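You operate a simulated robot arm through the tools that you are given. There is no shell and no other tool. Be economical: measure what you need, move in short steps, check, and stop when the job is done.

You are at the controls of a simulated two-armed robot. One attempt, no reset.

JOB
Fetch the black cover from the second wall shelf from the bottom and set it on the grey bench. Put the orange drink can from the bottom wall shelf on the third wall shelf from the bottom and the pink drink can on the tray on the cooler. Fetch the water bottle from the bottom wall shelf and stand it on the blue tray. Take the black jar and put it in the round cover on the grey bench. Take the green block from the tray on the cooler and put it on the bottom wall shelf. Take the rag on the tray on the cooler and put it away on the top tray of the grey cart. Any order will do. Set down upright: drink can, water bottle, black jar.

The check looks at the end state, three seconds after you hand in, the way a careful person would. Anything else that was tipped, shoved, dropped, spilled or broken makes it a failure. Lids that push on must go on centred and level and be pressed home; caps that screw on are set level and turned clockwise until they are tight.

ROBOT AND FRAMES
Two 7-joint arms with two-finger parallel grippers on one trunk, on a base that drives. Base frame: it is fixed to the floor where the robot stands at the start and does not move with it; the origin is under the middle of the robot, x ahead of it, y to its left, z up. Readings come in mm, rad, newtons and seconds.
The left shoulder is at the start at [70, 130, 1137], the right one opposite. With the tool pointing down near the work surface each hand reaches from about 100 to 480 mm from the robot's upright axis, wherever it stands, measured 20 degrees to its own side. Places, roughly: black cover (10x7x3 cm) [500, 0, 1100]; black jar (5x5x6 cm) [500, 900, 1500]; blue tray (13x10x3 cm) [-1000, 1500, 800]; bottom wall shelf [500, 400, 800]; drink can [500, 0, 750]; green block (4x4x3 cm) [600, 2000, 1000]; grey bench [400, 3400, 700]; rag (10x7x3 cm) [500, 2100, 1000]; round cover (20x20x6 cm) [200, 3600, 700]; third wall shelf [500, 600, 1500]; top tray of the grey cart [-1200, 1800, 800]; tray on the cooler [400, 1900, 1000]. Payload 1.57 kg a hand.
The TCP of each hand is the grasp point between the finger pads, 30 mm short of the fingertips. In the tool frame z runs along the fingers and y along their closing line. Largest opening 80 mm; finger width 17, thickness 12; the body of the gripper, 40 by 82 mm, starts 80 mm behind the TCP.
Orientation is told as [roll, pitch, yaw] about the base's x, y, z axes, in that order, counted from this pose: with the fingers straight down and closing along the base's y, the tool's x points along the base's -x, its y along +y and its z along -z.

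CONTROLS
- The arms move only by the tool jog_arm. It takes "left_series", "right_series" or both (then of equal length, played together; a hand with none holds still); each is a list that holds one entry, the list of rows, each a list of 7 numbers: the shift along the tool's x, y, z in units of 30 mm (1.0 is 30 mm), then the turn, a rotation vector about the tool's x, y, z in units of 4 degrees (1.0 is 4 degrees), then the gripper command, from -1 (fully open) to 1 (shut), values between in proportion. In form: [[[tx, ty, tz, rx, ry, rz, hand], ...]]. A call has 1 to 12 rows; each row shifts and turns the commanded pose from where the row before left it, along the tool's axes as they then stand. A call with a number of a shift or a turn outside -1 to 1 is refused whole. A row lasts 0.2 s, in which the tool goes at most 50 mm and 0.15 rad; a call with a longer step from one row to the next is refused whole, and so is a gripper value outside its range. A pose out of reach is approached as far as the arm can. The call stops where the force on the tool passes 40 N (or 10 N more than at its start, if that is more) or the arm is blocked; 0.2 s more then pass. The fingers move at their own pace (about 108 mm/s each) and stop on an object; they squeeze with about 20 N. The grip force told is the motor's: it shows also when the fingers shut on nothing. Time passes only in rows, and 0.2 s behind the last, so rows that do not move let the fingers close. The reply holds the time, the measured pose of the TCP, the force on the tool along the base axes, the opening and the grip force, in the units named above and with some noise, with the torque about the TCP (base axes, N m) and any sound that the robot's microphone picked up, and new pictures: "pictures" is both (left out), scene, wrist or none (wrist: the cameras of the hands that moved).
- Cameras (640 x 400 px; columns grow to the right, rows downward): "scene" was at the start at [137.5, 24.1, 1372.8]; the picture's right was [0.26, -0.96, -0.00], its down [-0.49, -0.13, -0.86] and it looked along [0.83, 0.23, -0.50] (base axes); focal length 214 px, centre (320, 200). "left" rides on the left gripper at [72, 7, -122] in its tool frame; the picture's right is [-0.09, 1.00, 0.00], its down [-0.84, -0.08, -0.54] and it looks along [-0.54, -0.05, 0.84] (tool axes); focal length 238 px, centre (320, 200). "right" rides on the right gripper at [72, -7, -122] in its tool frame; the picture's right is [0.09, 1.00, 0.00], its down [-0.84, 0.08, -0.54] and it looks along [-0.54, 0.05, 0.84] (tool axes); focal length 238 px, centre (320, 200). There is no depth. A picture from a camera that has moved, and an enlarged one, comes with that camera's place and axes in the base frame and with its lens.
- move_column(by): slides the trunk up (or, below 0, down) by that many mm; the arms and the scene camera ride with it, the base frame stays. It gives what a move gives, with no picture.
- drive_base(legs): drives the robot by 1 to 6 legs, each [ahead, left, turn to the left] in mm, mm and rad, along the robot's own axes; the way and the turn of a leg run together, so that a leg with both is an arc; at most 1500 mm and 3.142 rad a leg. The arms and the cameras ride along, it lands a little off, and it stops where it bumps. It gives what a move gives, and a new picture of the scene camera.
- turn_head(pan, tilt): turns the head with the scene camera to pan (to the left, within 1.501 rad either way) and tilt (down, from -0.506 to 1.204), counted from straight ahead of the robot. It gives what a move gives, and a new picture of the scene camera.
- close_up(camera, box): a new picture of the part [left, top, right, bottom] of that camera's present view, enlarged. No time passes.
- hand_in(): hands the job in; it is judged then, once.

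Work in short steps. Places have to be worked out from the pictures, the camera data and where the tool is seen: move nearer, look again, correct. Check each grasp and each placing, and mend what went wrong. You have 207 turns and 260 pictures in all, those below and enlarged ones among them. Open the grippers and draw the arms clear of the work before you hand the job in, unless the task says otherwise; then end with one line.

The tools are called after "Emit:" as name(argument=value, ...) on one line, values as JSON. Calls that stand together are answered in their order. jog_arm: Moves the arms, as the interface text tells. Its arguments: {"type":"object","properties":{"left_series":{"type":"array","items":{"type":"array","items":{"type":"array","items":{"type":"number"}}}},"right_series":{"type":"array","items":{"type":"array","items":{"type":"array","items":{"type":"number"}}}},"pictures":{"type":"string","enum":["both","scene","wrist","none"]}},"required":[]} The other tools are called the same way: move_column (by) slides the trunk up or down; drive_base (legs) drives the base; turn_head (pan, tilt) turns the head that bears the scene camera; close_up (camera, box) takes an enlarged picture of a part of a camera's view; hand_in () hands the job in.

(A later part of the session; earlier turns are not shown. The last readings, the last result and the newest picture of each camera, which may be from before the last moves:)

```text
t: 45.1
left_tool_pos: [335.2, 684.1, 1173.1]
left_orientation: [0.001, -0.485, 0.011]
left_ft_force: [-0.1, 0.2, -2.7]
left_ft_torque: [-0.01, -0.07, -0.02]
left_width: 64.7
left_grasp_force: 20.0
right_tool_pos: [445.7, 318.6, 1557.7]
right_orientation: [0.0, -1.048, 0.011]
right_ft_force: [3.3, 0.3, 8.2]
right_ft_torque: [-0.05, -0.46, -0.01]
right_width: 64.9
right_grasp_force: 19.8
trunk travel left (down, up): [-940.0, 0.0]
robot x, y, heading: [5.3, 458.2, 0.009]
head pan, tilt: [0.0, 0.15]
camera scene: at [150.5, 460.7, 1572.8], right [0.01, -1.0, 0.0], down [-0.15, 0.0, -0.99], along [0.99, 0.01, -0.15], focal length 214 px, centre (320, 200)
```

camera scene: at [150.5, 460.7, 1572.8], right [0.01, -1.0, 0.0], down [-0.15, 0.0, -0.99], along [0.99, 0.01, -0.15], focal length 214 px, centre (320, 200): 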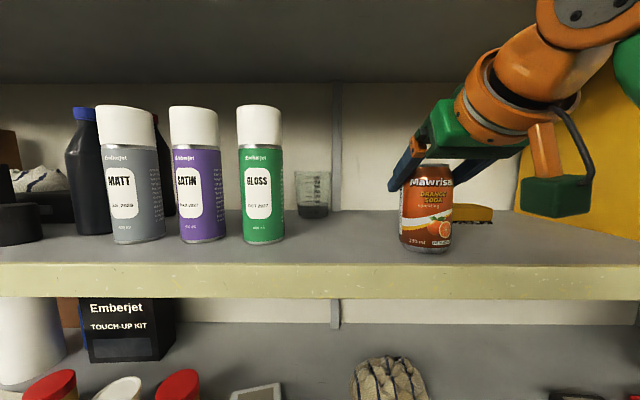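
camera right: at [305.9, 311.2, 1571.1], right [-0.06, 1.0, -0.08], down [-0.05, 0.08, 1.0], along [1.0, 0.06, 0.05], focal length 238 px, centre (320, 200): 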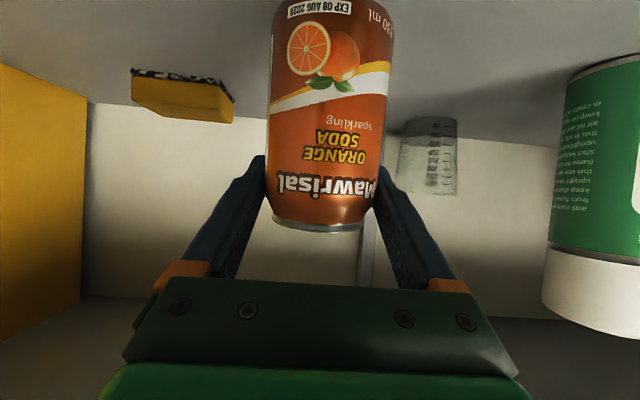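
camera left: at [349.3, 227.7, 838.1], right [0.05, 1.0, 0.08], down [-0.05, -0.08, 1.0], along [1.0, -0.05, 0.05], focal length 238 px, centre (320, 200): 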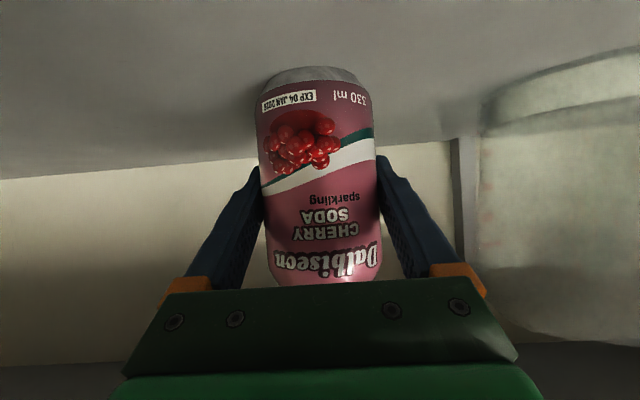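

It has made contact. Opening, then retreating straight back.

Emit:
jog_arm(right_series=[[[0, 0, 0, 0, 0, 0, 0], [0, 0, 0, 0, 0, 0, -1], [0, 0, 0, 0, 0, 0, -1], [0.25, 0, -0.43, 0, 0, 0, -1], [0.5, 0, -0.866, 0, 0, 0, -1], [0.5, 0, -0.866, 0, 0, 0, -1], [0.5, 0, -0.866, 0, 0, 0, -1], [0.5, 0, -0.866, 0, 0, 0, -1], [0, 0, 0, 0, 0, 0, -1]]], pictures="both")

```text
t: 47.1
left_tool_pos: [335.8, 684.5, 1173.2]
left_orientation: [0.0, -0.487, 0.011]
left_ft_force: [0.4, -0.2, -4.0]
left_ft_torque: [0.05, -0.07, 0.0]
left_width: 64.9
left_grasp_force: 20.1
right_tool_pos: [309.5, 317.8, 1555.4]
right_orientation: [-0.002, -1.048, 0.011]
right_ft_force: [-0.9, -1.0, -0.1]
right_ft_torque: [0.01, 0.0, -0.03]
right_width: 80.1
right_grasp_force: 0.2
trunk travel left (down, up): [-940.0, 0.0]
robot x, y, heading: [4.3, 461.9, 0.008]
head pan, tilt: [0.0, 0.15]
camera scene: at [150.4, 460.5, 1572.7], right [0.01, -1.0, 0.0], down [-0.15, 0.0, -0.99], along [0.99, 0.01, -0.15], focal length 214 px, centre (320, 200)
camera right: at [167.3, 309.9, 1555.1], right [-0.06, 1.0, -0.08], down [-0.05, 0.08, 1.0], along [1.0, 0.06, 0.05], focal length 238 px, centre (320, 200)
```

scene: 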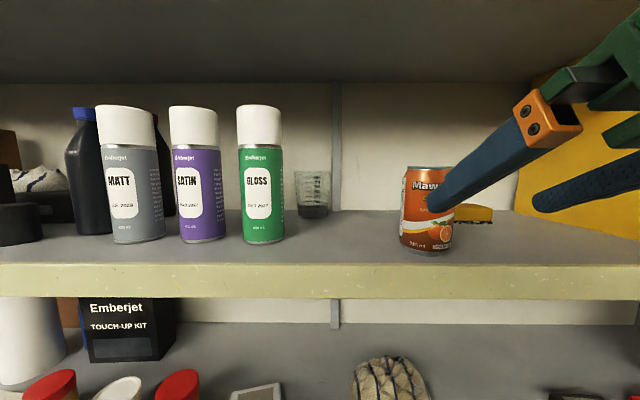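
right: 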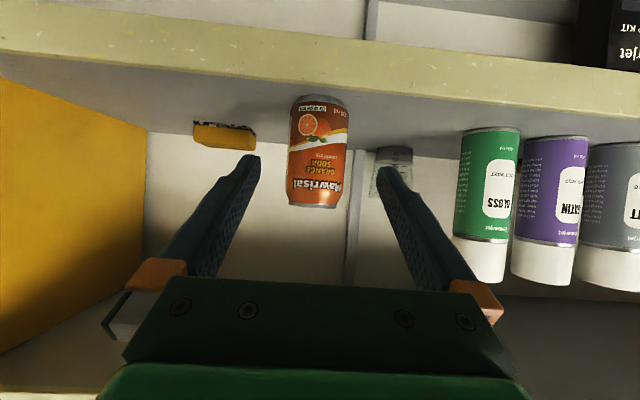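

The orange can is on shelf 3, standing upright. Next is the black jar on shelf 3 near y≈915. I'll back off, drive left and look.

Emit:
drive_base(legs=[[-150, 0, 0], [0, 590, 0]])

Emit:
close_up(camera="scene", box=[320, 100, 560, 250])

```text
t: 51.4
left_tool_pos: [181.4, 1266.8, 1172.4]
left_orientation: [0.0, -0.488, 0.006]
left_ft_force: [0.8, -0.4, -2.4]
left_ft_torque: [0.0, -0.06, 0.01]
left_width: 64.8
left_grasp_force: 20.0
right_tool_pos: [154.1, 899.8, 1555.6]
right_orientation: [0.002, -1.044, 0.006]
right_ft_force: [-0.3, -0.6, 0.1]
right_ft_torque: [0.0, 0.03, 0.0]
right_width: 80.1
right_grasp_force: 0.0
trunk travel left (down, up): [-940.0, 0.0]
robot x, y, heading: [-144.4, 1044.3, 0.007]
head pan, tilt: [0.0, 0.15]
camera scene: at [-4.3, 1042.7, 1572.6], right [0.01, -1.0, 0.0], down [-0.15, 0.0, -0.99], along [0.99, 0.01, -0.15], focal length 214 px, centre (320, 200)
```

scene: 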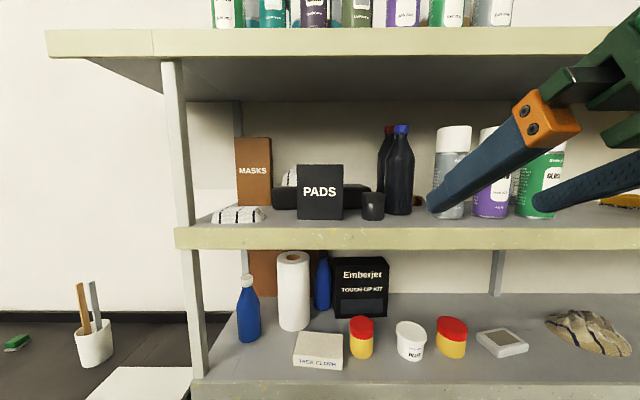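

```text
2.67 times, centred on (440, 175) of scene
camera zoom: at [-4.3, 1042.7, 1572.6], right [0.01, -1.0, 0.0], down [-0.15, 0.0, -0.99], along [0.99, 0.01, -0.15], focal length 572 px, centre (0, 267)
```

zoom: 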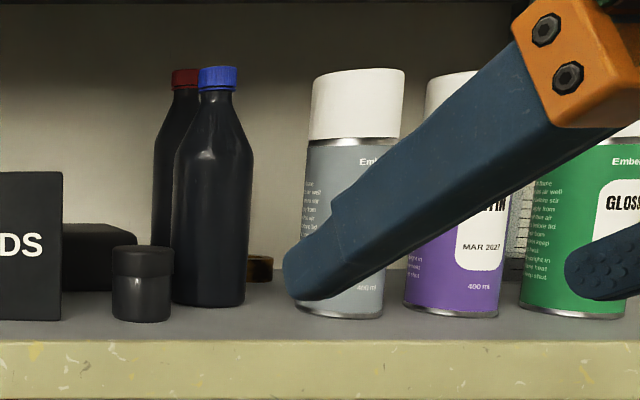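

The jar is at about (455, 932) on shelf 3 (z≈1464), with a 40 mm gap to the PADS box. I'll drive forward 115 mm and lower and align the right hand in front of the shelf.

Emit:
drive_base(legs=[[115, 0, 0]])

Emit:
jog_arm(right_series=[[[0.8, 0.5, 0.46, 0, 0, 0, -0.65], [0.8, 0.5, 0.46, 0, 0, 0, -0.65], [-0.433, 0, 0.75, 0, 0, 0, -0.65], [-0.433, 0, 0.75, 0, 0, 0, -0.65], [0, 0, 0, 0, 0, 0, -0.65]]], pictures="wrist")

```text
t: 52.6
left_tool_pos: [290.2, 1268.8, 1173.8]
left_orientation: [-0.001, -0.493, 0.007]
left_ft_force: [-1.1, -0.4, -3.1]
left_ft_torque: [-0.02, -0.09, 0.01]
left_width: 65.0
left_grasp_force: 20.3
right_tool_pos: [260.5, 903.8, 1556.8]
right_orientation: [-0.002, -1.053, 0.009]
right_ft_force: [-0.7, -0.1, 1.0]
right_ft_torque: [0.0, -0.01, 0.04]
right_width: 80.0
right_grasp_force: 0.0
trunk travel left (down, up): [-940.0, 0.0]
robot x, y, heading: [-32.8, 1045.2, 0.004]
head pan, tilt: [0.0, 0.15]
camera scene: at [101.3, 1046.1, 1573.6], right [0.01, -1.0, 0.0], down [-0.14, 0.0, -0.99], along [0.99, 0.01, -0.14], focal length 214 px, centre (320, 200)
```

scene: 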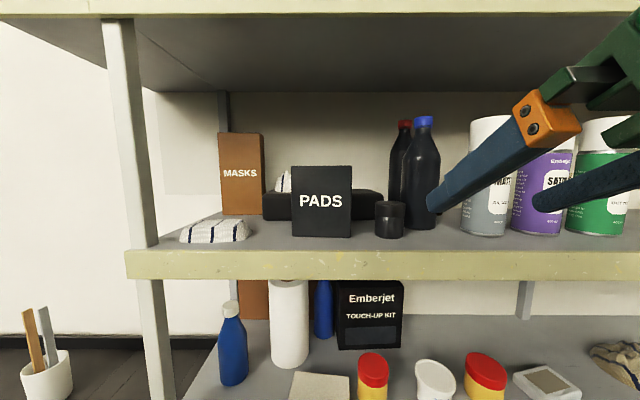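

```text
t: 53.8
left_tool_pos: [296.7, 1269.4, 1173.1]
left_orientation: [0.001, -0.487, 0.007]
left_ft_force: [0.1, 0.1, -2.9]
left_ft_torque: [0.0, -0.1, -0.02]
left_width: 64.7
left_grasp_force: 20.1
right_tool_pos: [321.8, 934.4, 1501.4]
right_orientation: [-0.002, -1.048, 0.008]
right_ft_force: [-0.4, 0.3, 0.0]
right_ft_torque: [0.0, -0.01, -0.01]
right_width: 65.9
right_grasp_force: 0.0
trunk travel left (down, up): [-940.0, 0.0]
robot x, y, heading: [-34.3, 1041.6, 0.01]
head pan, tilt: [0.0, 0.15]
camera right: at [180.2, 926.4, 1500.0], right [-0.05, 1.0, -0.08], down [-0.05, 0.08, 1.0], along [1.0, 0.06, 0.05], focal length 238 px, centre (320, 200)
```

right: 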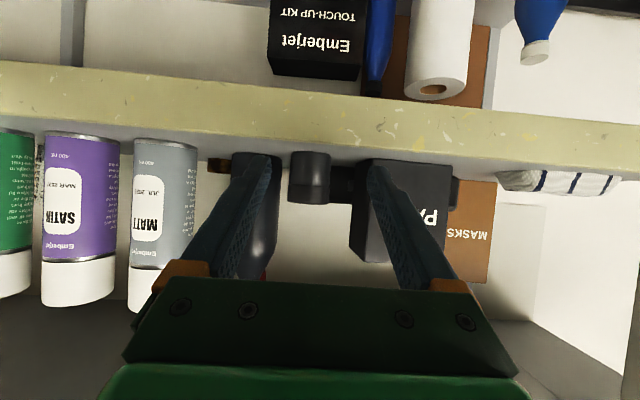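

The jar is confirmed at y≈930. Advancing with the 66 mm opening.

Emit:
jog_arm(right_series=[[[-0.42, -0.15, 0.8, 0, 0, 0, -0.65], [-0.42, 0, 0.8, 0, 0, 0, -0.65], [-0.42, 0, 0.8, 0, 0, 0, -0.65], [-0.42, 0, 0.8, 0, 0, 0, -0.65], [0, 0, 0, 0, 0, 0, -0.65]]], pictures="both")

```text
t: 55.0
left_tool_pos: [296.8, 1268.7, 1173.5]
left_orientation: [0.0, -0.487, 0.007]
left_ft_force: [0.3, 0.0, -3.0]
left_ft_torque: [0.0, -0.09, -0.02]
left_width: 65.0
left_grasp_force: 19.9
right_tool_pos: [431.8, 929.9, 1495.2]
right_orientation: [-0.004, -1.047, 0.008]
right_ft_force: [-0.5, 0.2, 0.4]
right_ft_torque: [0.01, -0.02, 0.01]
right_width: 66.1
right_grasp_force: 0.0
trunk travel left (down, up): [-940.0, 0.0]
robot x, y, heading: [-33.3, 1042.3, 0.007]
head pan, tilt: [0.0, 0.15]
camera scene: at [111.8, 1046.2, 1572.6], right [0.01, -1.0, 0.0], down [-0.15, 0.0, -0.99], along [0.99, 0.01, -0.15], focal length 214 px, centre (320, 200)
camera right: at [289.8, 921.7, 1493.9], right [-0.05, 1.0, -0.08], down [-0.05, 0.08, 1.0], along [1.0, 0.06, 0.05], focal length 238 px, centre (320, 200)
```

scene: 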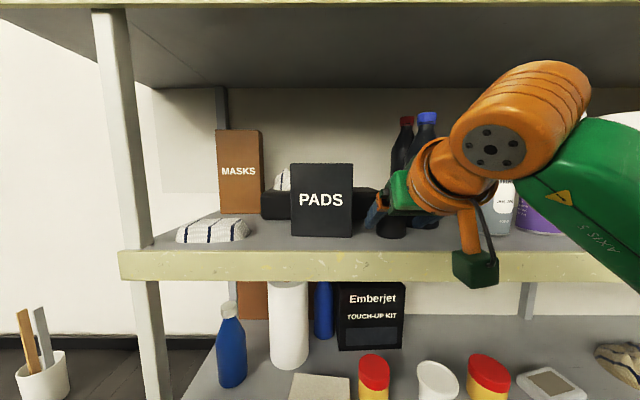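
right: 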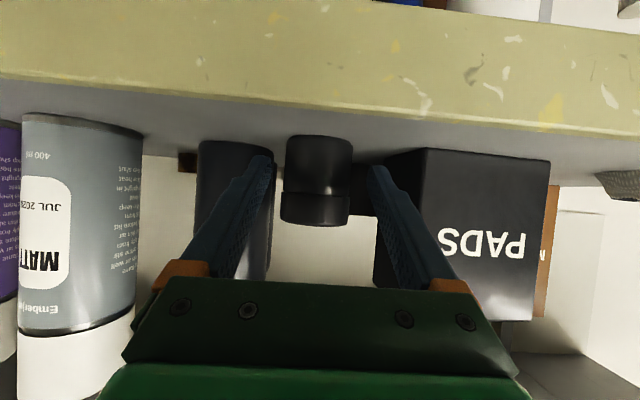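

Centred. Advancing 30 mm more and closing.

Emit:
jog_arm(right_series=[[[-0.25, 0, 0.43, 0, 0, 0, -0.65], [-0.25, 0, 0.43, 0, 0, 0, -0.65], [0, 0, 0, 0, 0, 0, 0.3], [0, 0, 0, 0, 0, 0, 1], [0, 0, 0, 0, 0, 0, 1], [0, 0, 0, 0, 0, 0, 1]]], pictures="wrist")

```text
t: 56.4
left_tool_pos: [297.9, 1268.3, 1172.3]
left_orientation: [0.0, -0.485, 0.007]
left_ft_force: [-0.2, 0.8, -3.6]
left_ft_torque: [-0.01, -0.08, 0.02]
left_width: 64.9
left_grasp_force: 19.4
right_tool_pos: [461.6, 930.2, 1496.4]
right_orientation: [-0.001, -1.047, 0.008]
right_ft_force: [-0.6, -0.8, 0.1]
right_ft_torque: [0.0, -0.02, 0.01]
right_width: 48.7
right_grasp_force: 19.0
trunk travel left (down, up): [-940.0, 0.0]
robot x, y, heading: [-33.6, 1049.4, 0.007]
head pan, tilt: [0.0, 0.15]
camera right: at [318.1, 922.9, 1495.1], right [-0.05, 1.0, -0.08], down [-0.05, 0.08, 1.0], along [1.0, 0.06, 0.05], focal length 238 px, centre (320, 200)
```

right: 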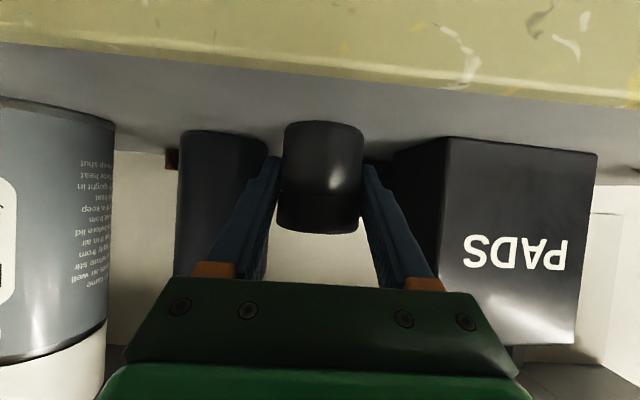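

The jar is gripped (48.7 mm). Lifting 30 mm slowly, then retracting from the shelf.

Emit:
jog_arm(right_series=[[[-0.43, 0, -0.25, 0, 0, 0, 1], [-0.43, 0, -0.25, 0, 0, 0, 1], [0.4, 0, -0.69, 0, 0, 0, 1], [0.4, 0, -0.69, 0, 0, 0, 1], [0.4, 0, -0.69, 0, 0, 0, 1], [0.4, 0, -0.69, 0, 0, 0, 1], [0.4, 0, -0.69, 0, 0, 0, 1], [0.4, 0, -0.69, 0, 0, 0, 1], [0, 0, 0, 0, 0, 0, 1]]], pictures="wrist")

Emit:
drive_base(legs=[[-250, 0, 0]])

Emit:
turn_head(pan=0.8, tilt=0.45)

```text
t: 58.4
left_tool_pos: [298.8, 1269.1, 1171.8]
left_orientation: [0.0, -0.487, 0.007]
left_ft_force: [0.2, -0.8, -4.2]
left_ft_torque: [0.03, -0.06, -0.03]
left_width: 64.9
left_grasp_force: 20.8
right_tool_pos: [315.4, 928.6, 1525.9]
right_orientation: [0.001, -1.049, 0.009]
right_ft_force: [0.0, -1.2, -1.1]
right_ft_torque: [0.0, -0.01, 0.02]
right_width: 48.5
right_grasp_force: 20.6
trunk travel left (down, up): [-940.0, 0.0]
robot x, y, heading: [-33.4, 1042.4, 0.007]
head pan, tilt: [0.0, 0.15]
camera right: at [174.5, 921.3, 1524.4], right [-0.05, 1.0, -0.08], down [-0.05, 0.08, 1.0], along [1.0, 0.06, 0.05], focal length 238 px, centre (320, 200)
```

right: 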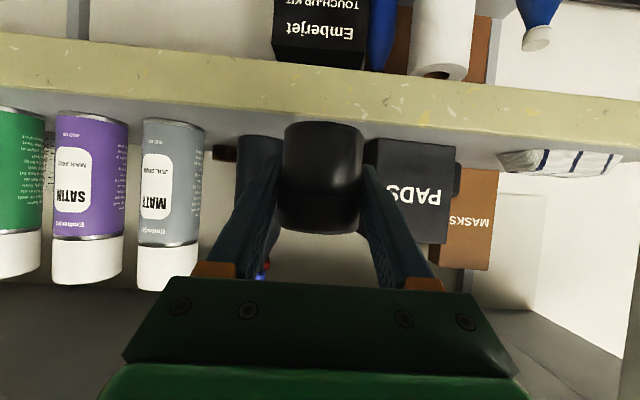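

```text
t: 60.3
left_tool_pos: [50.5, 1266.4, 1170.8]
left_orientation: [-0.001, -0.484, 0.006]
left_ft_force: [-0.4, -0.1, -3.6]
left_ft_torque: [0.01, -0.06, 0.0]
left_width: 64.8
left_grasp_force: 20.3
right_tool_pos: [70.8, 926.6, 1524.4]
right_orientation: [-0.003, -1.042, 0.008]
right_ft_force: [0.3, 0.0, -0.9]
right_ft_torque: [-0.02, -0.01, -0.01]
right_width: 48.7
right_grasp_force: 20.3
trunk travel left (down, up): [-940.0, 0.0]
robot x, y, heading: [-283.9, 1041.8, 0.005]
head pan, tilt: [0.0, 0.15]
camera scene: at [-134.1, 1044.5, 1572.0], right [0.01, -1.0, 0.0], down [-0.15, 0.0, -0.99], along [0.99, 0.01, -0.15], focal length 214 px, centre (320, 200)
```

scene: 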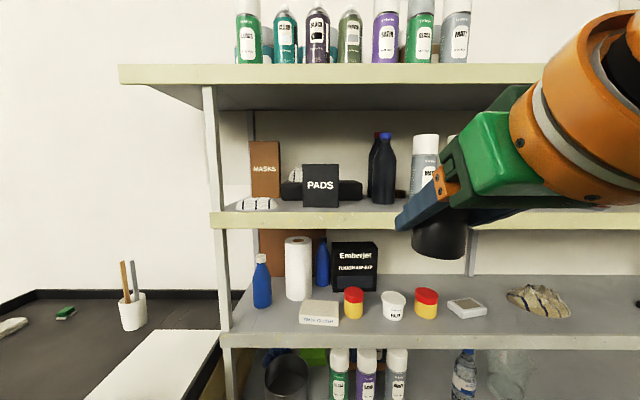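

```text
t: 61.4
left_tool_pos: [47.7, 1266.5, 1172.7]
left_orientation: [0.001, -0.487, 0.006]
left_ft_force: [-0.3, -0.2, -3.3]
left_ft_torque: [-0.02, -0.07, -0.01]
left_width: 64.9
left_grasp_force: 20.2
right_tool_pos: [64.4, 926.9, 1525.3]
right_orientation: [-0.002, -1.047, 0.007]
right_ft_force: [-0.1, -0.2, -0.1]
right_ft_torque: [0.01, 0.01, -0.03]
right_width: 48.7
right_grasp_force: 19.8
trunk travel left (down, up): [-940.0, 0.0]
robot x, y, heading: [-281.6, 1041.3, 0.009]
head pan, tilt: [0.799, 0.45]
camera scene: at [-169.6, 1110.0, 1544.8], right [0.72, -0.69, 0.0], down [-0.3, -0.31, -0.9], along [0.62, 0.65, -0.44], focal length 214 px, centre (320, 200)
```

scene: 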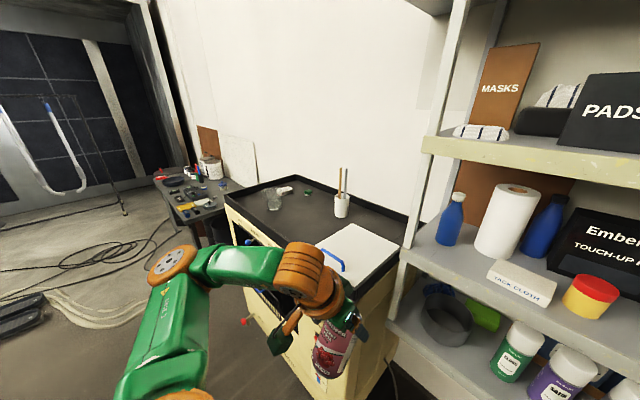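

The jar is clear of the shelf. The cooler tray is visible with the green block at about (614,2040), the rag at about (553,2175), plus a glass cup and a brush cup. I'll drive left to stand in front of the cooler.

Emit:
drive_base(legs=[[0, 640, 0]])

Emit:
turn_head(pan=0.25, tilt=0.6)

```text
t: 65.0
left_tool_pos: [43.9, 1908.9, 1172.1]
left_orientation: [0.002, -0.486, 0.003]
left_ft_force: [-0.1, -0.7, -3.3]
left_ft_torque: [0.02, -0.09, 0.01]
left_width: 65.1
left_grasp_force: 20.0
right_tool_pos: [61.0, 1569.1, 1525.2]
right_orientation: [0.002, -1.046, 0.001]
right_ft_force: [-0.1, -0.9, -0.8]
right_ft_torque: [0.03, 0.01, 0.01]
right_width: 48.6
right_grasp_force: 19.9
trunk travel left (down, up): [-940.0, 0.0]
robot x, y, heading: [-288.1, 1686.9, 0.005]
head pan, tilt: [0.799, 0.45]
camera scene: at [-172.5, 1752.1, 1544.8], right [0.72, -0.69, 0.0], down [-0.3, -0.31, -0.9], along [0.62, 0.65, -0.43], focal length 214 px, centre (320, 200)
```

scene: 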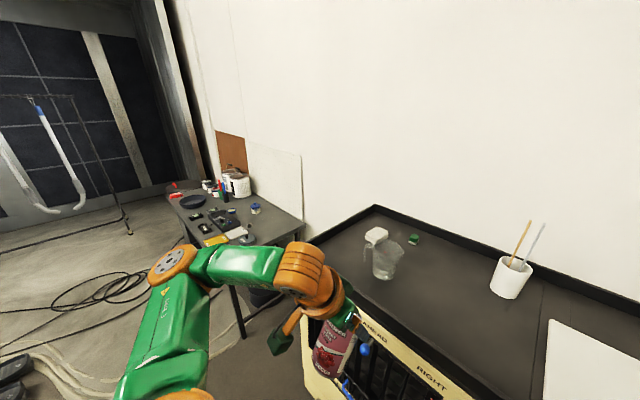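

```text
t: 66.0
left_tool_pos: [43.4, 1910.4, 1172.9]
left_orientation: [-0.001, -0.487, 0.004]
left_ft_force: [0.9, -0.3, -3.5]
left_ft_torque: [-0.02, -0.12, -0.02]
left_width: 65.2
left_grasp_force: 20.4
right_tool_pos: [61.2, 1570.9, 1524.8]
right_orientation: [-0.001, -1.047, 0.005]
right_ft_force: [-0.4, -0.9, -1.0]
right_ft_torque: [-0.02, 0.0, -0.01]
right_width: 48.6
right_grasp_force: 20.4
trunk travel left (down, up): [-940.0, 0.0]
robot x, y, heading: [-285.8, 1686.6, 0.008]
head pan, tilt: [0.25, 0.6]
camera scene: at [-150.9, 1711.2, 1531.2], right [0.25, -0.97, 0.0], down [-0.55, -0.14, -0.82], along [0.8, 0.21, -0.57], focal length 214 px, centre (320, 200)
```

scene: 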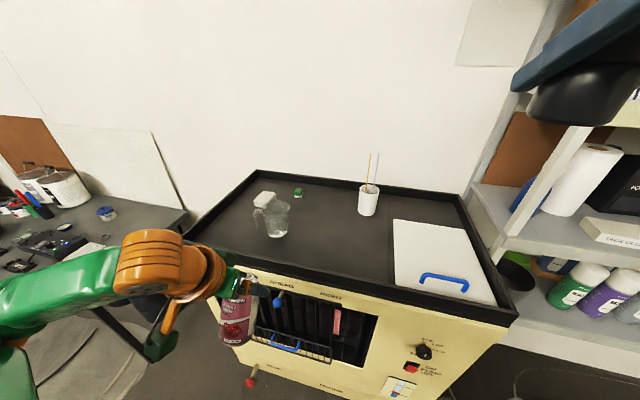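

There is free tray space at about (400,1830). I'll restore the left hand's pitch so the can is upright, shift right 80 mm, then check the can.

Emit:
jog_arm(left_series=[[[-0.47, 0, 0, 0, -1, 0, 1], [-0.47, 0, 0, 0, -1, 0, 1], [-0.47, 0, 0, 0, -1, 0, 1], [-0.47, 0, 0, 0, -1, 0, 1], [-0.47, 0, 0, 0, -1, 0, 1], [-0.47, 0, 0, 0, -1, 0, 1], [-0.47, 0, 0, 0, -1, 0, 1], [-0.47, 0, 0, 0, -1, 0, 1], [0, 0, 0, 0, 0, 0, 1]]], pictures="wrist")

Emit:
drive_base(legs=[[0, -80, 0], [185, 0, 0]])

```text
t: 68.0
left_tool_pos: [126.1, 1911.0, 1247.8]
left_orientation: [0.0, -1.045, 0.004]
left_ft_force: [0.0, -0.1, -4.2]
left_ft_torque: [0.01, 0.01, 0.02]
left_width: 65.0
left_grasp_force: 20.1
right_tool_pos: [61.7, 1571.0, 1525.8]
right_orientation: [-0.001, -1.046, 0.006]
right_ft_force: [-0.1, 0.1, -0.9]
right_ft_torque: [0.02, -0.01, -0.03]
right_width: 48.7
right_grasp_force: 19.2
trunk travel left (down, up): [-940.0, 0.0]
robot x, y, heading: [-287.6, 1684.7, -0.001]
head pan, tilt: [0.25, 0.6]
camera left: at [-15.1, 1917.9, 1247.6], right [0.04, 1.0, 0.08], down [-0.05, -0.08, 1.0], along [1.0, -0.05, 0.05], focal length 238 px, centre (320, 200)
```

left: 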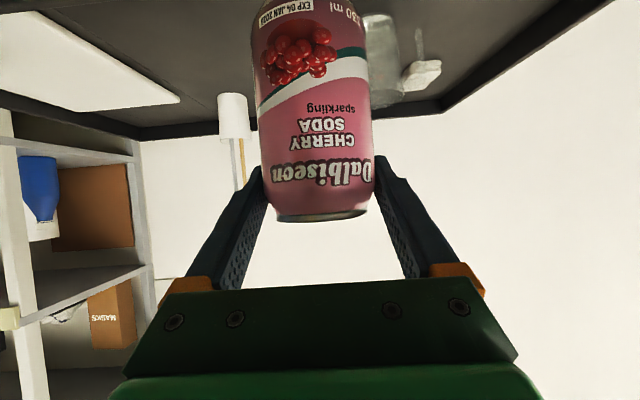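

```text
t: 70.1
left_tool_pos: [304.0, 1831.1, 1249.7]
left_orientation: [0.003, -1.049, 0.001]
left_ft_force: [-0.3, 0.5, -3.9]
left_ft_torque: [0.01, 0.04, 0.03]
left_width: 65.0
left_grasp_force: 20.2
right_tool_pos: [238.6, 1489.6, 1527.6]
right_orientation: [0.001, -1.05, 0.005]
right_ft_force: [0.2, 0.6, -0.3]
right_ft_torque: [0.02, 0.01, 0.0]
right_width: 48.8
right_grasp_force: 20.4
trunk travel left (down, up): [-940.0, 0.0]
robot x, y, heading: [-101.5, 1607.6, 0.007]
head pan, tilt: [0.25, 0.6]
camera scene: at [26.0, 1629.4, 1531.7], right [0.25, -0.97, 0.0], down [-0.54, -0.14, -0.83], along [0.8, 0.21, -0.56], focal length 214 px, centre (320, 200)
```

scene: 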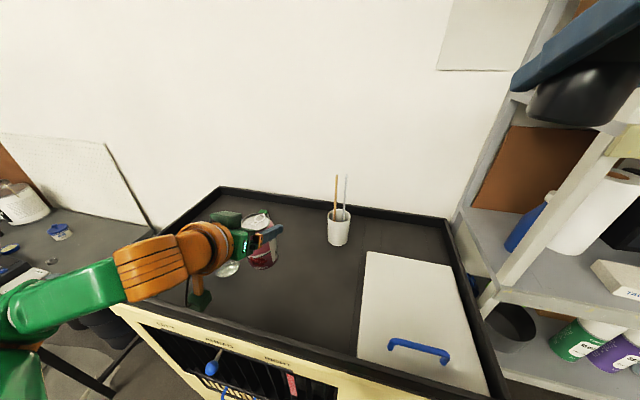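

The pink can slipped the same way (offset ~95 mm) but is secure. I'll extend 95 mm and lower the trunk 120 mm, then look.

Emit:
jog_arm(left_series=[[[-0.4, 0, 0.69, 0, 0, 0, 1], [-0.4, 0, 0.69, 0, 0, 0, 1], [-0.4, 0, 0.69, 0, 0, 0, 1], [-0.4, 0, 0.69, 0, 0, 0, 1], [0, 0, 0, 0, 0, 0, 1]]], pictures="none")

Emit:
move_column(by=-120)

Emit:
turn_head(pan=0.5, tilt=0.7)

```text
t: 71.3
left_tool_pos: [404.5, 1832.3, 1248.2]
left_orientation: [-0.001, -1.046, 0.003]
left_ft_force: [0.4, 0.1, -3.8]
left_ft_torque: [0.0, 0.01, -0.01]
left_width: 64.9
left_grasp_force: 20.1
right_tool_pos: [243.5, 1491.0, 1524.2]
right_orientation: [0.0, -1.044, 0.005]
right_ft_force: [-0.8, -0.2, -0.4]
right_ft_torque: [-0.01, 0.01, 0.02]
right_width: 48.7
right_grasp_force: 20.1
trunk travel left (down, up): [-940.0, 0.0]
robot x, y, heading: [-103.8, 1609.7, 0.002]
head pan, tilt: [0.25, 0.6]
```

```text
t: 72.8
left_tool_pos: [403.9, 1832.7, 1127.5]
left_orientation: [0.0, -1.045, 0.005]
left_ft_force: [0.1, -0.4, -3.4]
left_ft_torque: [0.02, -0.02, 0.0]
left_width: 64.7
left_grasp_force: 19.7
right_tool_pos: [243.1, 1491.8, 1406.0]
right_orientation: [-0.002, -1.046, 0.005]
right_ft_force: [-0.1, 0.6, -0.1]
right_ft_torque: [-0.05, -0.02, -0.02]
right_width: 48.4
right_grasp_force: 19.7
trunk travel left (down, up): [-820.0, 120.0]
robot x, y, heading: [-106.1, 1608.1, 0.009]
head pan, tilt: [0.25, 0.6]
```

```text
t: 73.6
left_tool_pos: [403.0, 1831.7, 1128.8]
left_orientation: [0.0, -1.048, 0.006]
left_ft_force: [-0.4, 0.6, -3.0]
left_ft_torque: [0.01, 0.03, 0.04]
left_width: 64.7
left_grasp_force: 19.7
right_tool_pos: [244.4, 1492.5, 1405.3]
right_orientation: [-0.001, -1.046, 0.006]
right_ft_force: [-0.1, 0.1, -0.9]
right_ft_torque: [0.02, 0.0, -0.02]
right_width: 48.8
right_grasp_force: 19.8
trunk travel left (down, up): [-820.0, 120.0]
robot x, y, heading: [-106.1, 1604.9, 0.008]
head pan, tilt: [0.499, 0.7]
camera scene: at [20.6, 1650.1, 1402.5], right [0.48, -0.88, 0.0], down [-0.56, -0.31, -0.76], along [0.67, 0.37, -0.64], focal length 214 px, centre (320, 200)
```

scene: 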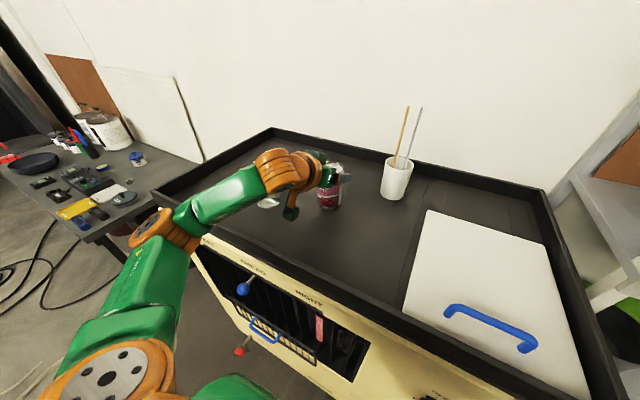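

Lowering with the arm in steps while watching the force.

Emit:
jog_arm(left_series=[[[0.17, 0, 0.1, 0, 0, 0, 1], [0.17, 0, 0.1, 0, 0, 0, 1], [0.17, 0, 0.1, 0, 0, 0, 1], [0, 0, 0, 0, 0, 0, 1]]], pictures="wrist")

Emit:
close_up(camera="scene", box=[240, 130, 400, 230])

```text
t: 74.6
left_tool_pos: [402.4, 1831.8, 1113.6]
left_orientation: [0.0, -1.051, 0.004]
left_ft_force: [4.4, 1.9, 15.3]
left_ft_torque: [0.04, 0.01, 0.0]
left_width: 65.1
left_grasp_force: 20.1
right_tool_pos: [241.1, 1491.7, 1406.5]
right_orientation: [0.001, -1.048, 0.005]
right_ft_force: [0.2, 0.5, 0.2]
right_ft_torque: [0.02, 0.01, -0.01]
right_width: 48.7
right_grasp_force: 20.4
trunk travel left (down, up): [-820.0, 120.0]
robot x, y, heading: [-102.0, 1609.0, 0.002]
head pan, tilt: [0.499, 0.7]
camera left: at [261.7, 1838.3, 1112.5], right [0.04, 1.0, 0.08], down [-0.05, -0.08, 1.0], along [1.0, -0.05, 0.05], focal length 238 px, centre (320, 200)
```

left: 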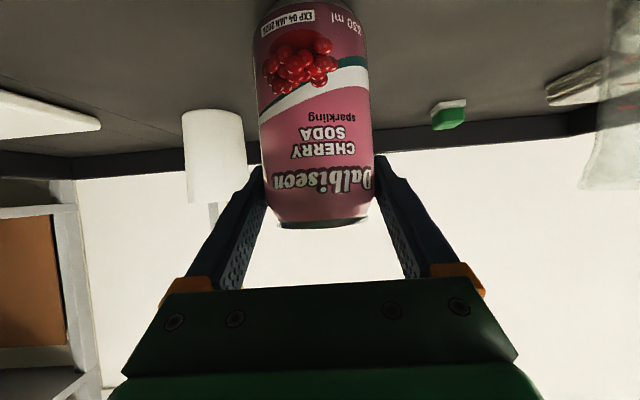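

```text
4.00 times, centred on (320, 180) of scene
camera zoom: at [17.4, 1649.2, 1403.0], right [0.48, -0.88, 0.0], down [-0.56, -0.31, -0.77], along [0.67, 0.37, -0.64], focal length 858 px, centre (320, 280)
```

zoom: 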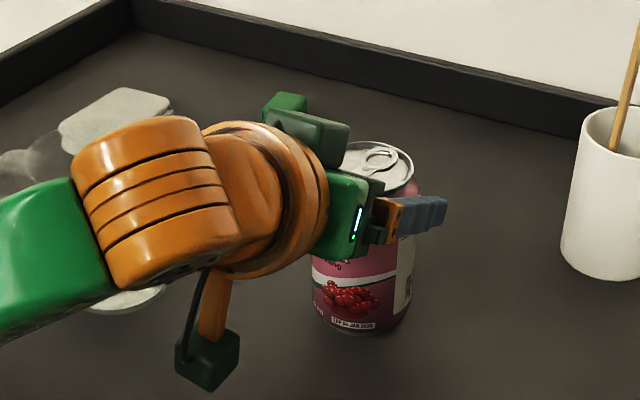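

Firm contact on the tray at z≈1020. Releasing and retreating.

Emit:
jog_arm(left_series=[[[0, 0, 0, 0, 0, 0, 0], [0, 0, 0, 0, 0, 0, -1], [0, 0, 0, 0, 0, 0, -1], [0.25, 0, -0.43, 0, 0, 0, -1], [0.5, 0, -0.866, 0, 0, 0, -1], [0.5, 0, -0.866, 0, 0, 0, -1], [0.5, 0, -0.866, 0, 0, 0, -1], [-0.866, 0, -0.5, 0, 0, 0, -1], [-0.866, 0, -0.5, 0, 0, 0, -1], [-0.866, 0, -0.5, 0, 0, 0, -1], [0, 0, 0, 0, 0, 0, -1]]], pictures="both")

```text
t: 77.0
left_tool_pos: [309.0, 1834.8, 1204.8]
left_orientation: [0.001, -1.045, 0.003]
left_ft_force: [1.1, -0.1, -0.7]
left_ft_torque: [-0.02, 0.0, 0.02]
left_width: 80.0
left_grasp_force: 0.0
left hand out of reach, approached as far as the arm can: row 7
right_tool_pos: [242.4, 1491.9, 1406.0]
right_orientation: [0.0, -1.048, 0.006]
right_ft_force: [-0.2, 0.0, -0.4]
right_ft_torque: [-0.02, -0.04, -0.02]
right_width: 48.7
right_grasp_force: 19.9
trunk travel left (down, up): [-820.0, 120.0]
robot x, y, heading: [-102.7, 1607.5, 0.005]
head pan, tilt: [0.499, 0.7]
camera scene: at [19.6, 1649.9, 1402.6], right [0.48, -0.88, 0.0], down [-0.56, -0.31, -0.76], along [0.67, 0.37, -0.64], focal length 214 px, centre (320, 200)
camera left: at [168.5, 1841.4, 1205.1], right [0.04, 1.0, 0.08], down [-0.05, -0.08, 1.0], along [1.0, -0.05, 0.04], focal length 238 px, centre (320, 200)
```

scene: 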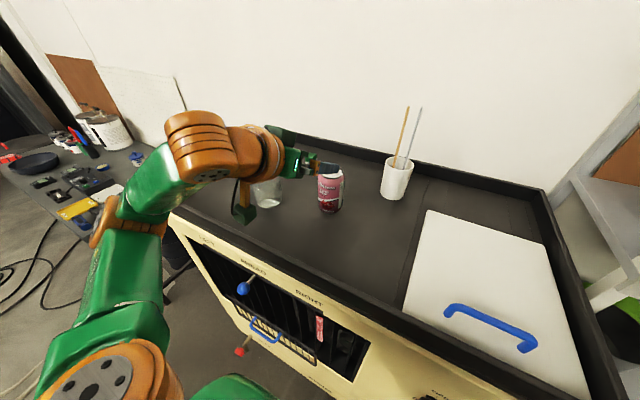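
left: 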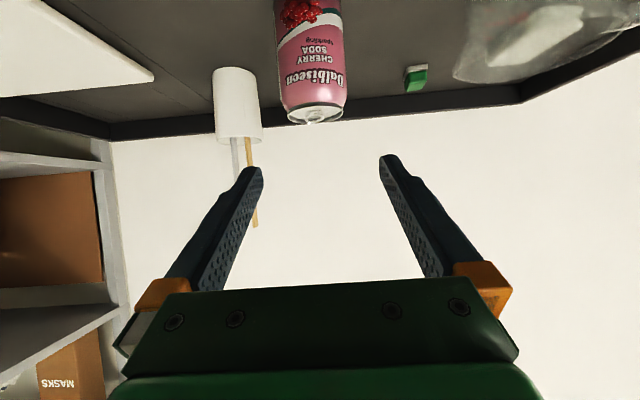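

The pink can is placed upright on the tray. Next the rag with the left hand, at about (507,2107), behind the glass cup. I'll raise the trunk for clearance, drive left 350 mm and look down.

Emit:
move_column(by=110)

Emit:
drive_base(legs=[[0, 350, 0]])

Emit:
close_up(camera="scene", box=[200, 80, 520, 280])

```text
t: 78.4
left_tool_pos: [310.1, 1833.6, 1314.7]
left_orientation: [0.0, -1.045, 0.003]
left_ft_force: [0.8, 0.6, 0.0]
left_ft_torque: [0.0, 0.0, 0.01]
left_width: 79.8
left_grasp_force: 0.0
right_tool_pos: [243.2, 1491.0, 1515.5]
right_orientation: [0.0, -1.047, 0.005]
right_ft_force: [0.5, 0.4, -1.1]
right_ft_torque: [-0.03, 0.01, 0.03]
right_width: 48.9
right_grasp_force: 20.1
trunk travel left (down, up): [-930.0, 10.0]
robot x, y, heading: [-105.7, 1607.1, 0.005]
head pan, tilt: [0.499, 0.7]
```

```text
t: 80.7
left_tool_pos: [308.3, 2181.8, 1316.5]
left_orientation: [0.004, -1.045, -0.003]
left_ft_force: [0.6, 0.4, 0.5]
left_ft_torque: [0.04, 0.03, 0.01]
left_width: 80.2
left_grasp_force: 0.1
right_tool_pos: [241.6, 1838.7, 1514.3]
right_orientation: [0.004, -1.047, -0.002]
right_ft_force: [0.5, -0.3, 0.0]
right_ft_torque: [0.01, 0.01, 0.04]
right_width: 48.7
right_grasp_force: 19.9
trunk travel left (down, up): [-930.0, 10.0]
robot x, y, heading: [-108.4, 1961.3, 0.002]
head pan, tilt: [0.499, 0.7]
camera scene: at [18.5, 1997.9, 1512.7], right [0.48, -0.88, 0.0], down [-0.57, -0.31, -0.77], along [0.67, 0.37, -0.64], focal length 214 px, centre (320, 200)
```

scene: 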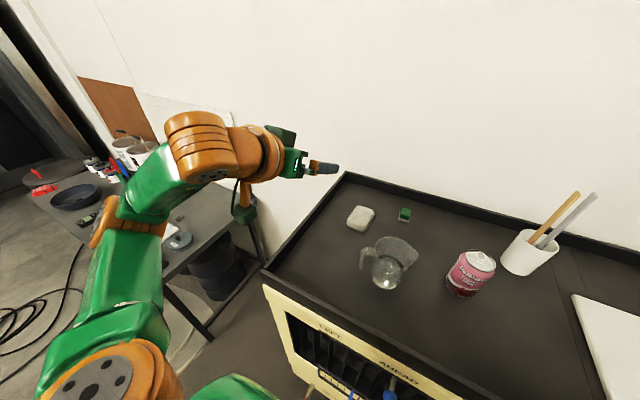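

```text
2.00 times, centred on (360, 180) of scene
camera zoom: at [18.5, 1997.9, 1512.7], right [0.48, -0.88, 0.0], down [-0.57, -0.31, -0.77], along [0.67, 0.37, -0.64], focal length 429 px, centre (240, 240)
```

zoom: 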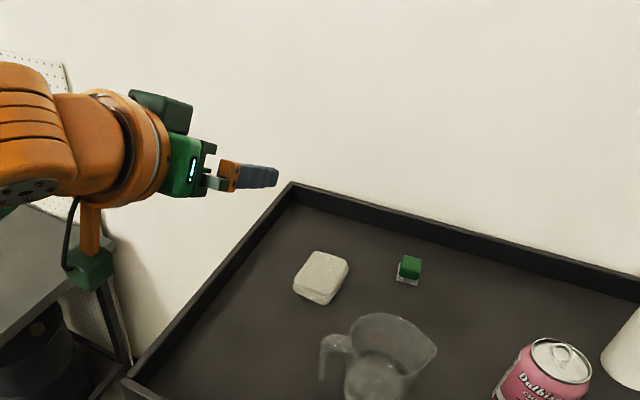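

The rag is at about (500,2118), long side along x, so fingers closing along y will suit. I'll steepen the left hand to 40° pitch and lower the trunk 100 mm before reaching over it.

Emit:
jog_arm(left_series=[[[0.47, 0, 0, 0, 1, 0, -1], [0.47, 0, 0, 0, 1, 0, -1], [0.47, 0, 0, 0, 1, 0, -1], [0.47, 0, 0, 0, 1, 0, -1], [0.47, 0, 0, 0, 1, 0, -1], [0, 0, 0, 0, 0, 0, -1]]], pictures="none")

Emit:
move_column(by=-90)

Emit:
jog_arm(left_series=[[[-0.715, -0.267, 0.6, 0, 0, 0, -1], [-0.715, -0.267, 0.6, 0, 0, 0, -1], [-0.715, -0.267, 0.6, 0, 0, 0, -1], [-0.715, -0.267, 0.6, 0, 0, 0, -1], [-0.715, -0.267, 0.6, 0, 0, 0, -1], [-0.715, -0.267, 0.6, 0, 0, 0, -1], [-0.715, -0.267, 0.6, 0, 0, 0, -1], [-0.715, -0.267, 0.6, 0, 0, 0, -1], [0, 0, 0, 0, 0, 0, -1]]], pictures="both")

```text
t: 82.1
left_tool_pos: [264.8, 2184.7, 1260.1]
left_orientation: [0.001, -0.695, 0.003]
left_ft_force: [-0.7, 0.3, 0.6]
left_ft_torque: [-0.03, -0.01, 0.02]
left_width: 80.1
left_grasp_force: 0.0
right_tool_pos: [241.8, 1842.5, 1516.5]
right_orientation: [0.001, -1.047, 0.002]
right_ft_force: [-0.1, -0.6, -0.1]
right_ft_torque: [-0.01, -0.01, 0.0]
right_width: 48.8
right_grasp_force: 20.1
trunk travel left (down, up): [-930.0, 10.0]
robot x, y, heading: [-109.6, 1960.1, 0.008]
head pan, tilt: [0.499, 0.7]
```

```text
t: 83.3
left_tool_pos: [265.4, 2185.0, 1169.0]
left_orientation: [0.001, -0.697, 0.0]
left_ft_force: [0.6, -0.1, 0.3]
left_ft_torque: [-0.04, 0.05, 0.02]
left_width: 79.9
left_grasp_force: 0.2
right_tool_pos: [240.7, 1841.3, 1424.3]
right_orientation: [0.0, -1.047, 0.001]
right_ft_force: [0.1, -0.1, -1.5]
right_ft_torque: [0.03, 0.02, -0.01]
right_width: 48.7
right_grasp_force: 19.8
trunk travel left (down, up): [-840.0, 100.0]
robot x, y, heading: [-103.6, 1960.5, 0.0]
head pan, tilt: [0.499, 0.7]
```

```text
t: 85.3
left_tool_pos: [487.4, 2121.4, 1169.9]
left_orientation: [0.002, -0.698, 0.001]
left_ft_force: [-0.4, 0.2, 0.4]
left_ft_torque: [-0.02, -0.03, 0.0]
left_width: 79.9
left_grasp_force: 0.0
right_tool_pos: [241.1, 1842.9, 1425.3]
right_orientation: [-0.002, -1.046, 0.002]
right_ft_force: [0.1, 0.6, -0.2]
right_ft_torque: [0.0, 0.02, 0.0]
right_width: 48.6
right_grasp_force: 19.8
trunk travel left (down, up): [-840.0, 100.0]
robot x, y, heading: [-106.0, 1958.8, 0.003]
head pan, tilt: [0.499, 0.7]
camera scene: at [18.3, 2001.8, 1422.6], right [0.48, -0.88, 0.0], down [-0.56, -0.31, -0.76], along [0.67, 0.37, -0.64], focal length 214 px, centre (320, 200)
camera left: at [354.3, 2129.9, 1218.2], right [0.07, 1.0, 0.06], down [0.29, -0.08, 0.95], along [0.95, -0.05, -0.3], focal length 238 px, centre (320, 200)
```

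scene: 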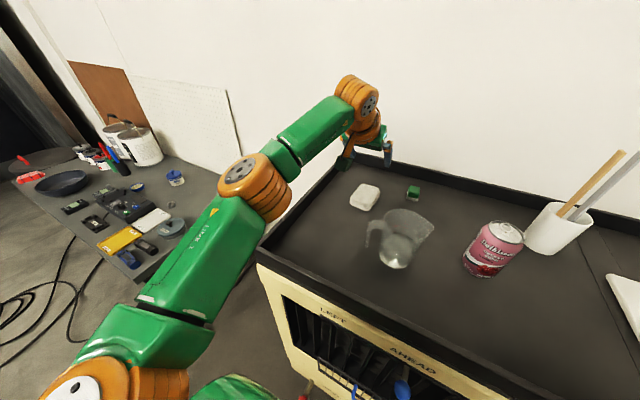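
left: 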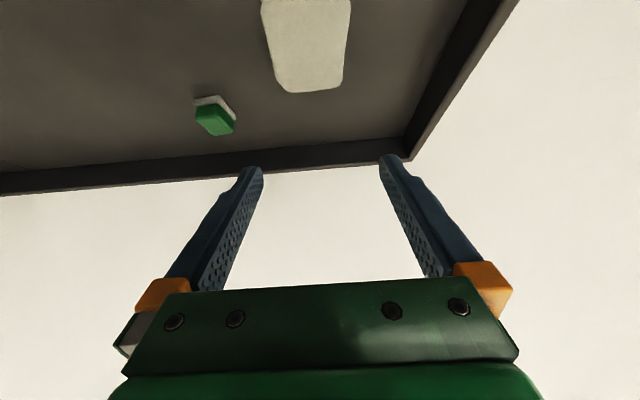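

The rag is centred (y≈2120). Descending 110 mm and checking.

Emit:
jog_arm(left_series=[[[0.643, 0, 0.766, 0, 0, 0, -1], [0.643, 0, 0.766, 0, 0, 0, -1], [0.643, 0, 0.766, 0, 0, 0, -1], [0.43, 0, 0.51, 0, 0, 0, -1], [0, 0, 0, 0, 0, 0, -1]]], pictures="both")

```text
t: 86.5
left_tool_pos: [489.6, 2122.3, 1057.4]
left_orientation: [-0.001, -0.697, 0.001]
left_ft_force: [0.1, 0.9, 0.0]
left_ft_torque: [-0.01, 0.06, -0.02]
left_width: 80.1
left_grasp_force: 0.0
right_tool_pos: [241.7, 1843.8, 1425.8]
right_orientation: [-0.001, -1.046, 0.002]
right_ft_force: [0.2, 0.1, 0.0]
right_ft_torque: [0.0, 0.0, 0.01]
right_width: 48.7
right_grasp_force: 19.9
trunk travel left (down, up): [-840.0, 100.0]
robot x, y, heading: [-106.8, 1959.3, -0.001]
head pan, tilt: [0.499, 0.7]
camera scene: at [18.5, 2001.8, 1422.6], right [0.48, -0.88, 0.0], down [-0.56, -0.31, -0.76], along [0.67, 0.37, -0.64], focal length 214 px, centre (320, 200)
camera left: at [356.6, 2129.5, 1106.6], right [0.07, 1.0, 0.06], down [0.29, -0.08, 0.95], along [0.95, -0.05, -0.3], focal length 238 px, centre (320, 200)
```

scene: 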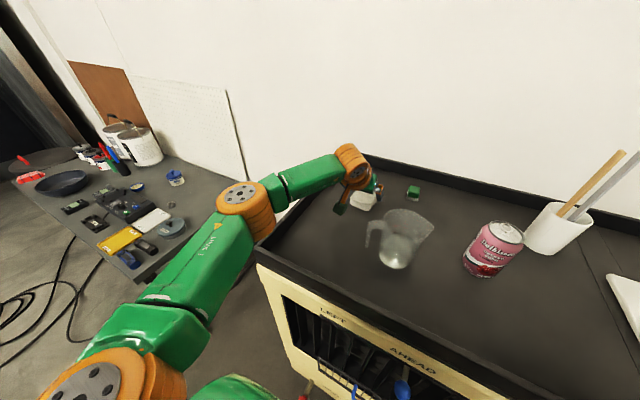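
left: 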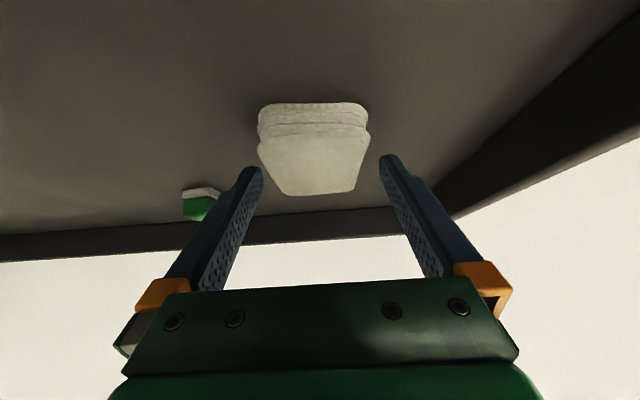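

The rag's top looks to be at ~1040. Descending 12 mm, moving 10 mm forward, then closing.

Emit:
jog_arm(left_series=[[[-0.26, -0.1, 0.21, 0, 0, 0, -1], [0.13, 0, 0.153, 0, 0, 0, -1], [0.13, 0, 0.153, 0, 0, 0, -1], [0, 0, 0, 0, 0, 0, 0], [0, 0, 0, 0, 0, 0, 1], [0, 0, 0, 0, 0, 0, 1], [0, 0, 0, 0, 0, 0, 1]]], pictures="wrist")

```text
t: 88.2
left_tool_pos: [497.3, 2118.3, 1046.4]
left_orientation: [0.0, -0.696, 0.002]
left_ft_force: [0.6, 1.0, 2.0]
left_ft_torque: [-0.04, -0.04, -0.01]
left_width: 68.2
left_grasp_force: 20.3
right_tool_pos: [241.5, 1843.2, 1425.7]
right_orientation: [0.002, -1.048, 0.002]
right_ft_force: [-0.1, -0.1, 0.3]
right_ft_torque: [0.03, 0.02, -0.02]
right_width: 48.6
right_grasp_force: 19.6
trunk travel left (down, up): [-840.0, 100.0]
robot x, y, heading: [-106.1, 1962.4, 0.002]
head pan, tilt: [0.499, 0.7]
camera left: at [365.2, 2125.4, 1095.1], right [0.07, 1.0, 0.06], down [0.29, -0.08, 0.95], along [0.95, -0.05, -0.3], focal length 238 px, centre (320, 200)
```

left: 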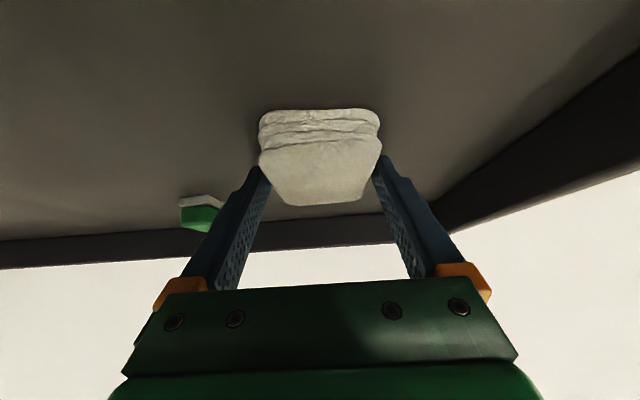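

The rag is gripped at 68 mm. Lifting by arm.

Emit:
jog_arm(left_series=[[[-0.3, 0, -0.36, 0, 0, 0, 1], [-0.643, 0, -0.766, 0, 0, 0, 1], [-0.643, 0, -0.766, 0, 0, 0, 1], [-0.643, 0, -0.766, 0, 0, 0, 1], [-0.643, 0, -0.766, 0, 0, 0, 1], [0, 0, 0, 0, 0, 0, 1]]], pictures="wrist")

```text
t: 89.5
left_tool_pos: [494.5, 2119.4, 1183.8]
left_orientation: [0.0, -0.698, 0.002]
left_ft_force: [0.1, 0.3, -0.5]
left_ft_torque: [0.04, 0.01, 0.01]
left_width: 68.1
left_grasp_force: 20.0
left hand out of reach, approached as far as the arm can: row 5
right_tool_pos: [241.1, 1843.3, 1424.7]
right_orientation: [-0.001, -1.048, 0.004]
right_ft_force: [-0.4, -0.4, -0.6]
right_ft_torque: [0.02, 0.02, 0.0]
right_width: 48.5
right_grasp_force: 20.3
trunk travel left (down, up): [-840.0, 100.0]
robot x, y, heading: [-106.3, 1961.3, 0.0]
head pan, tilt: [0.499, 0.7]
camera left: at [362.2, 2126.8, 1232.0], right [0.07, 1.0, 0.06], down [0.29, -0.08, 0.95], along [0.95, -0.05, -0.3], focal length 238 px, centre (320, 200)
```

left: 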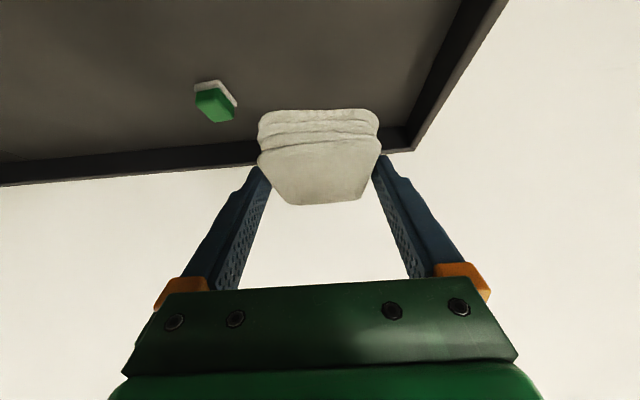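

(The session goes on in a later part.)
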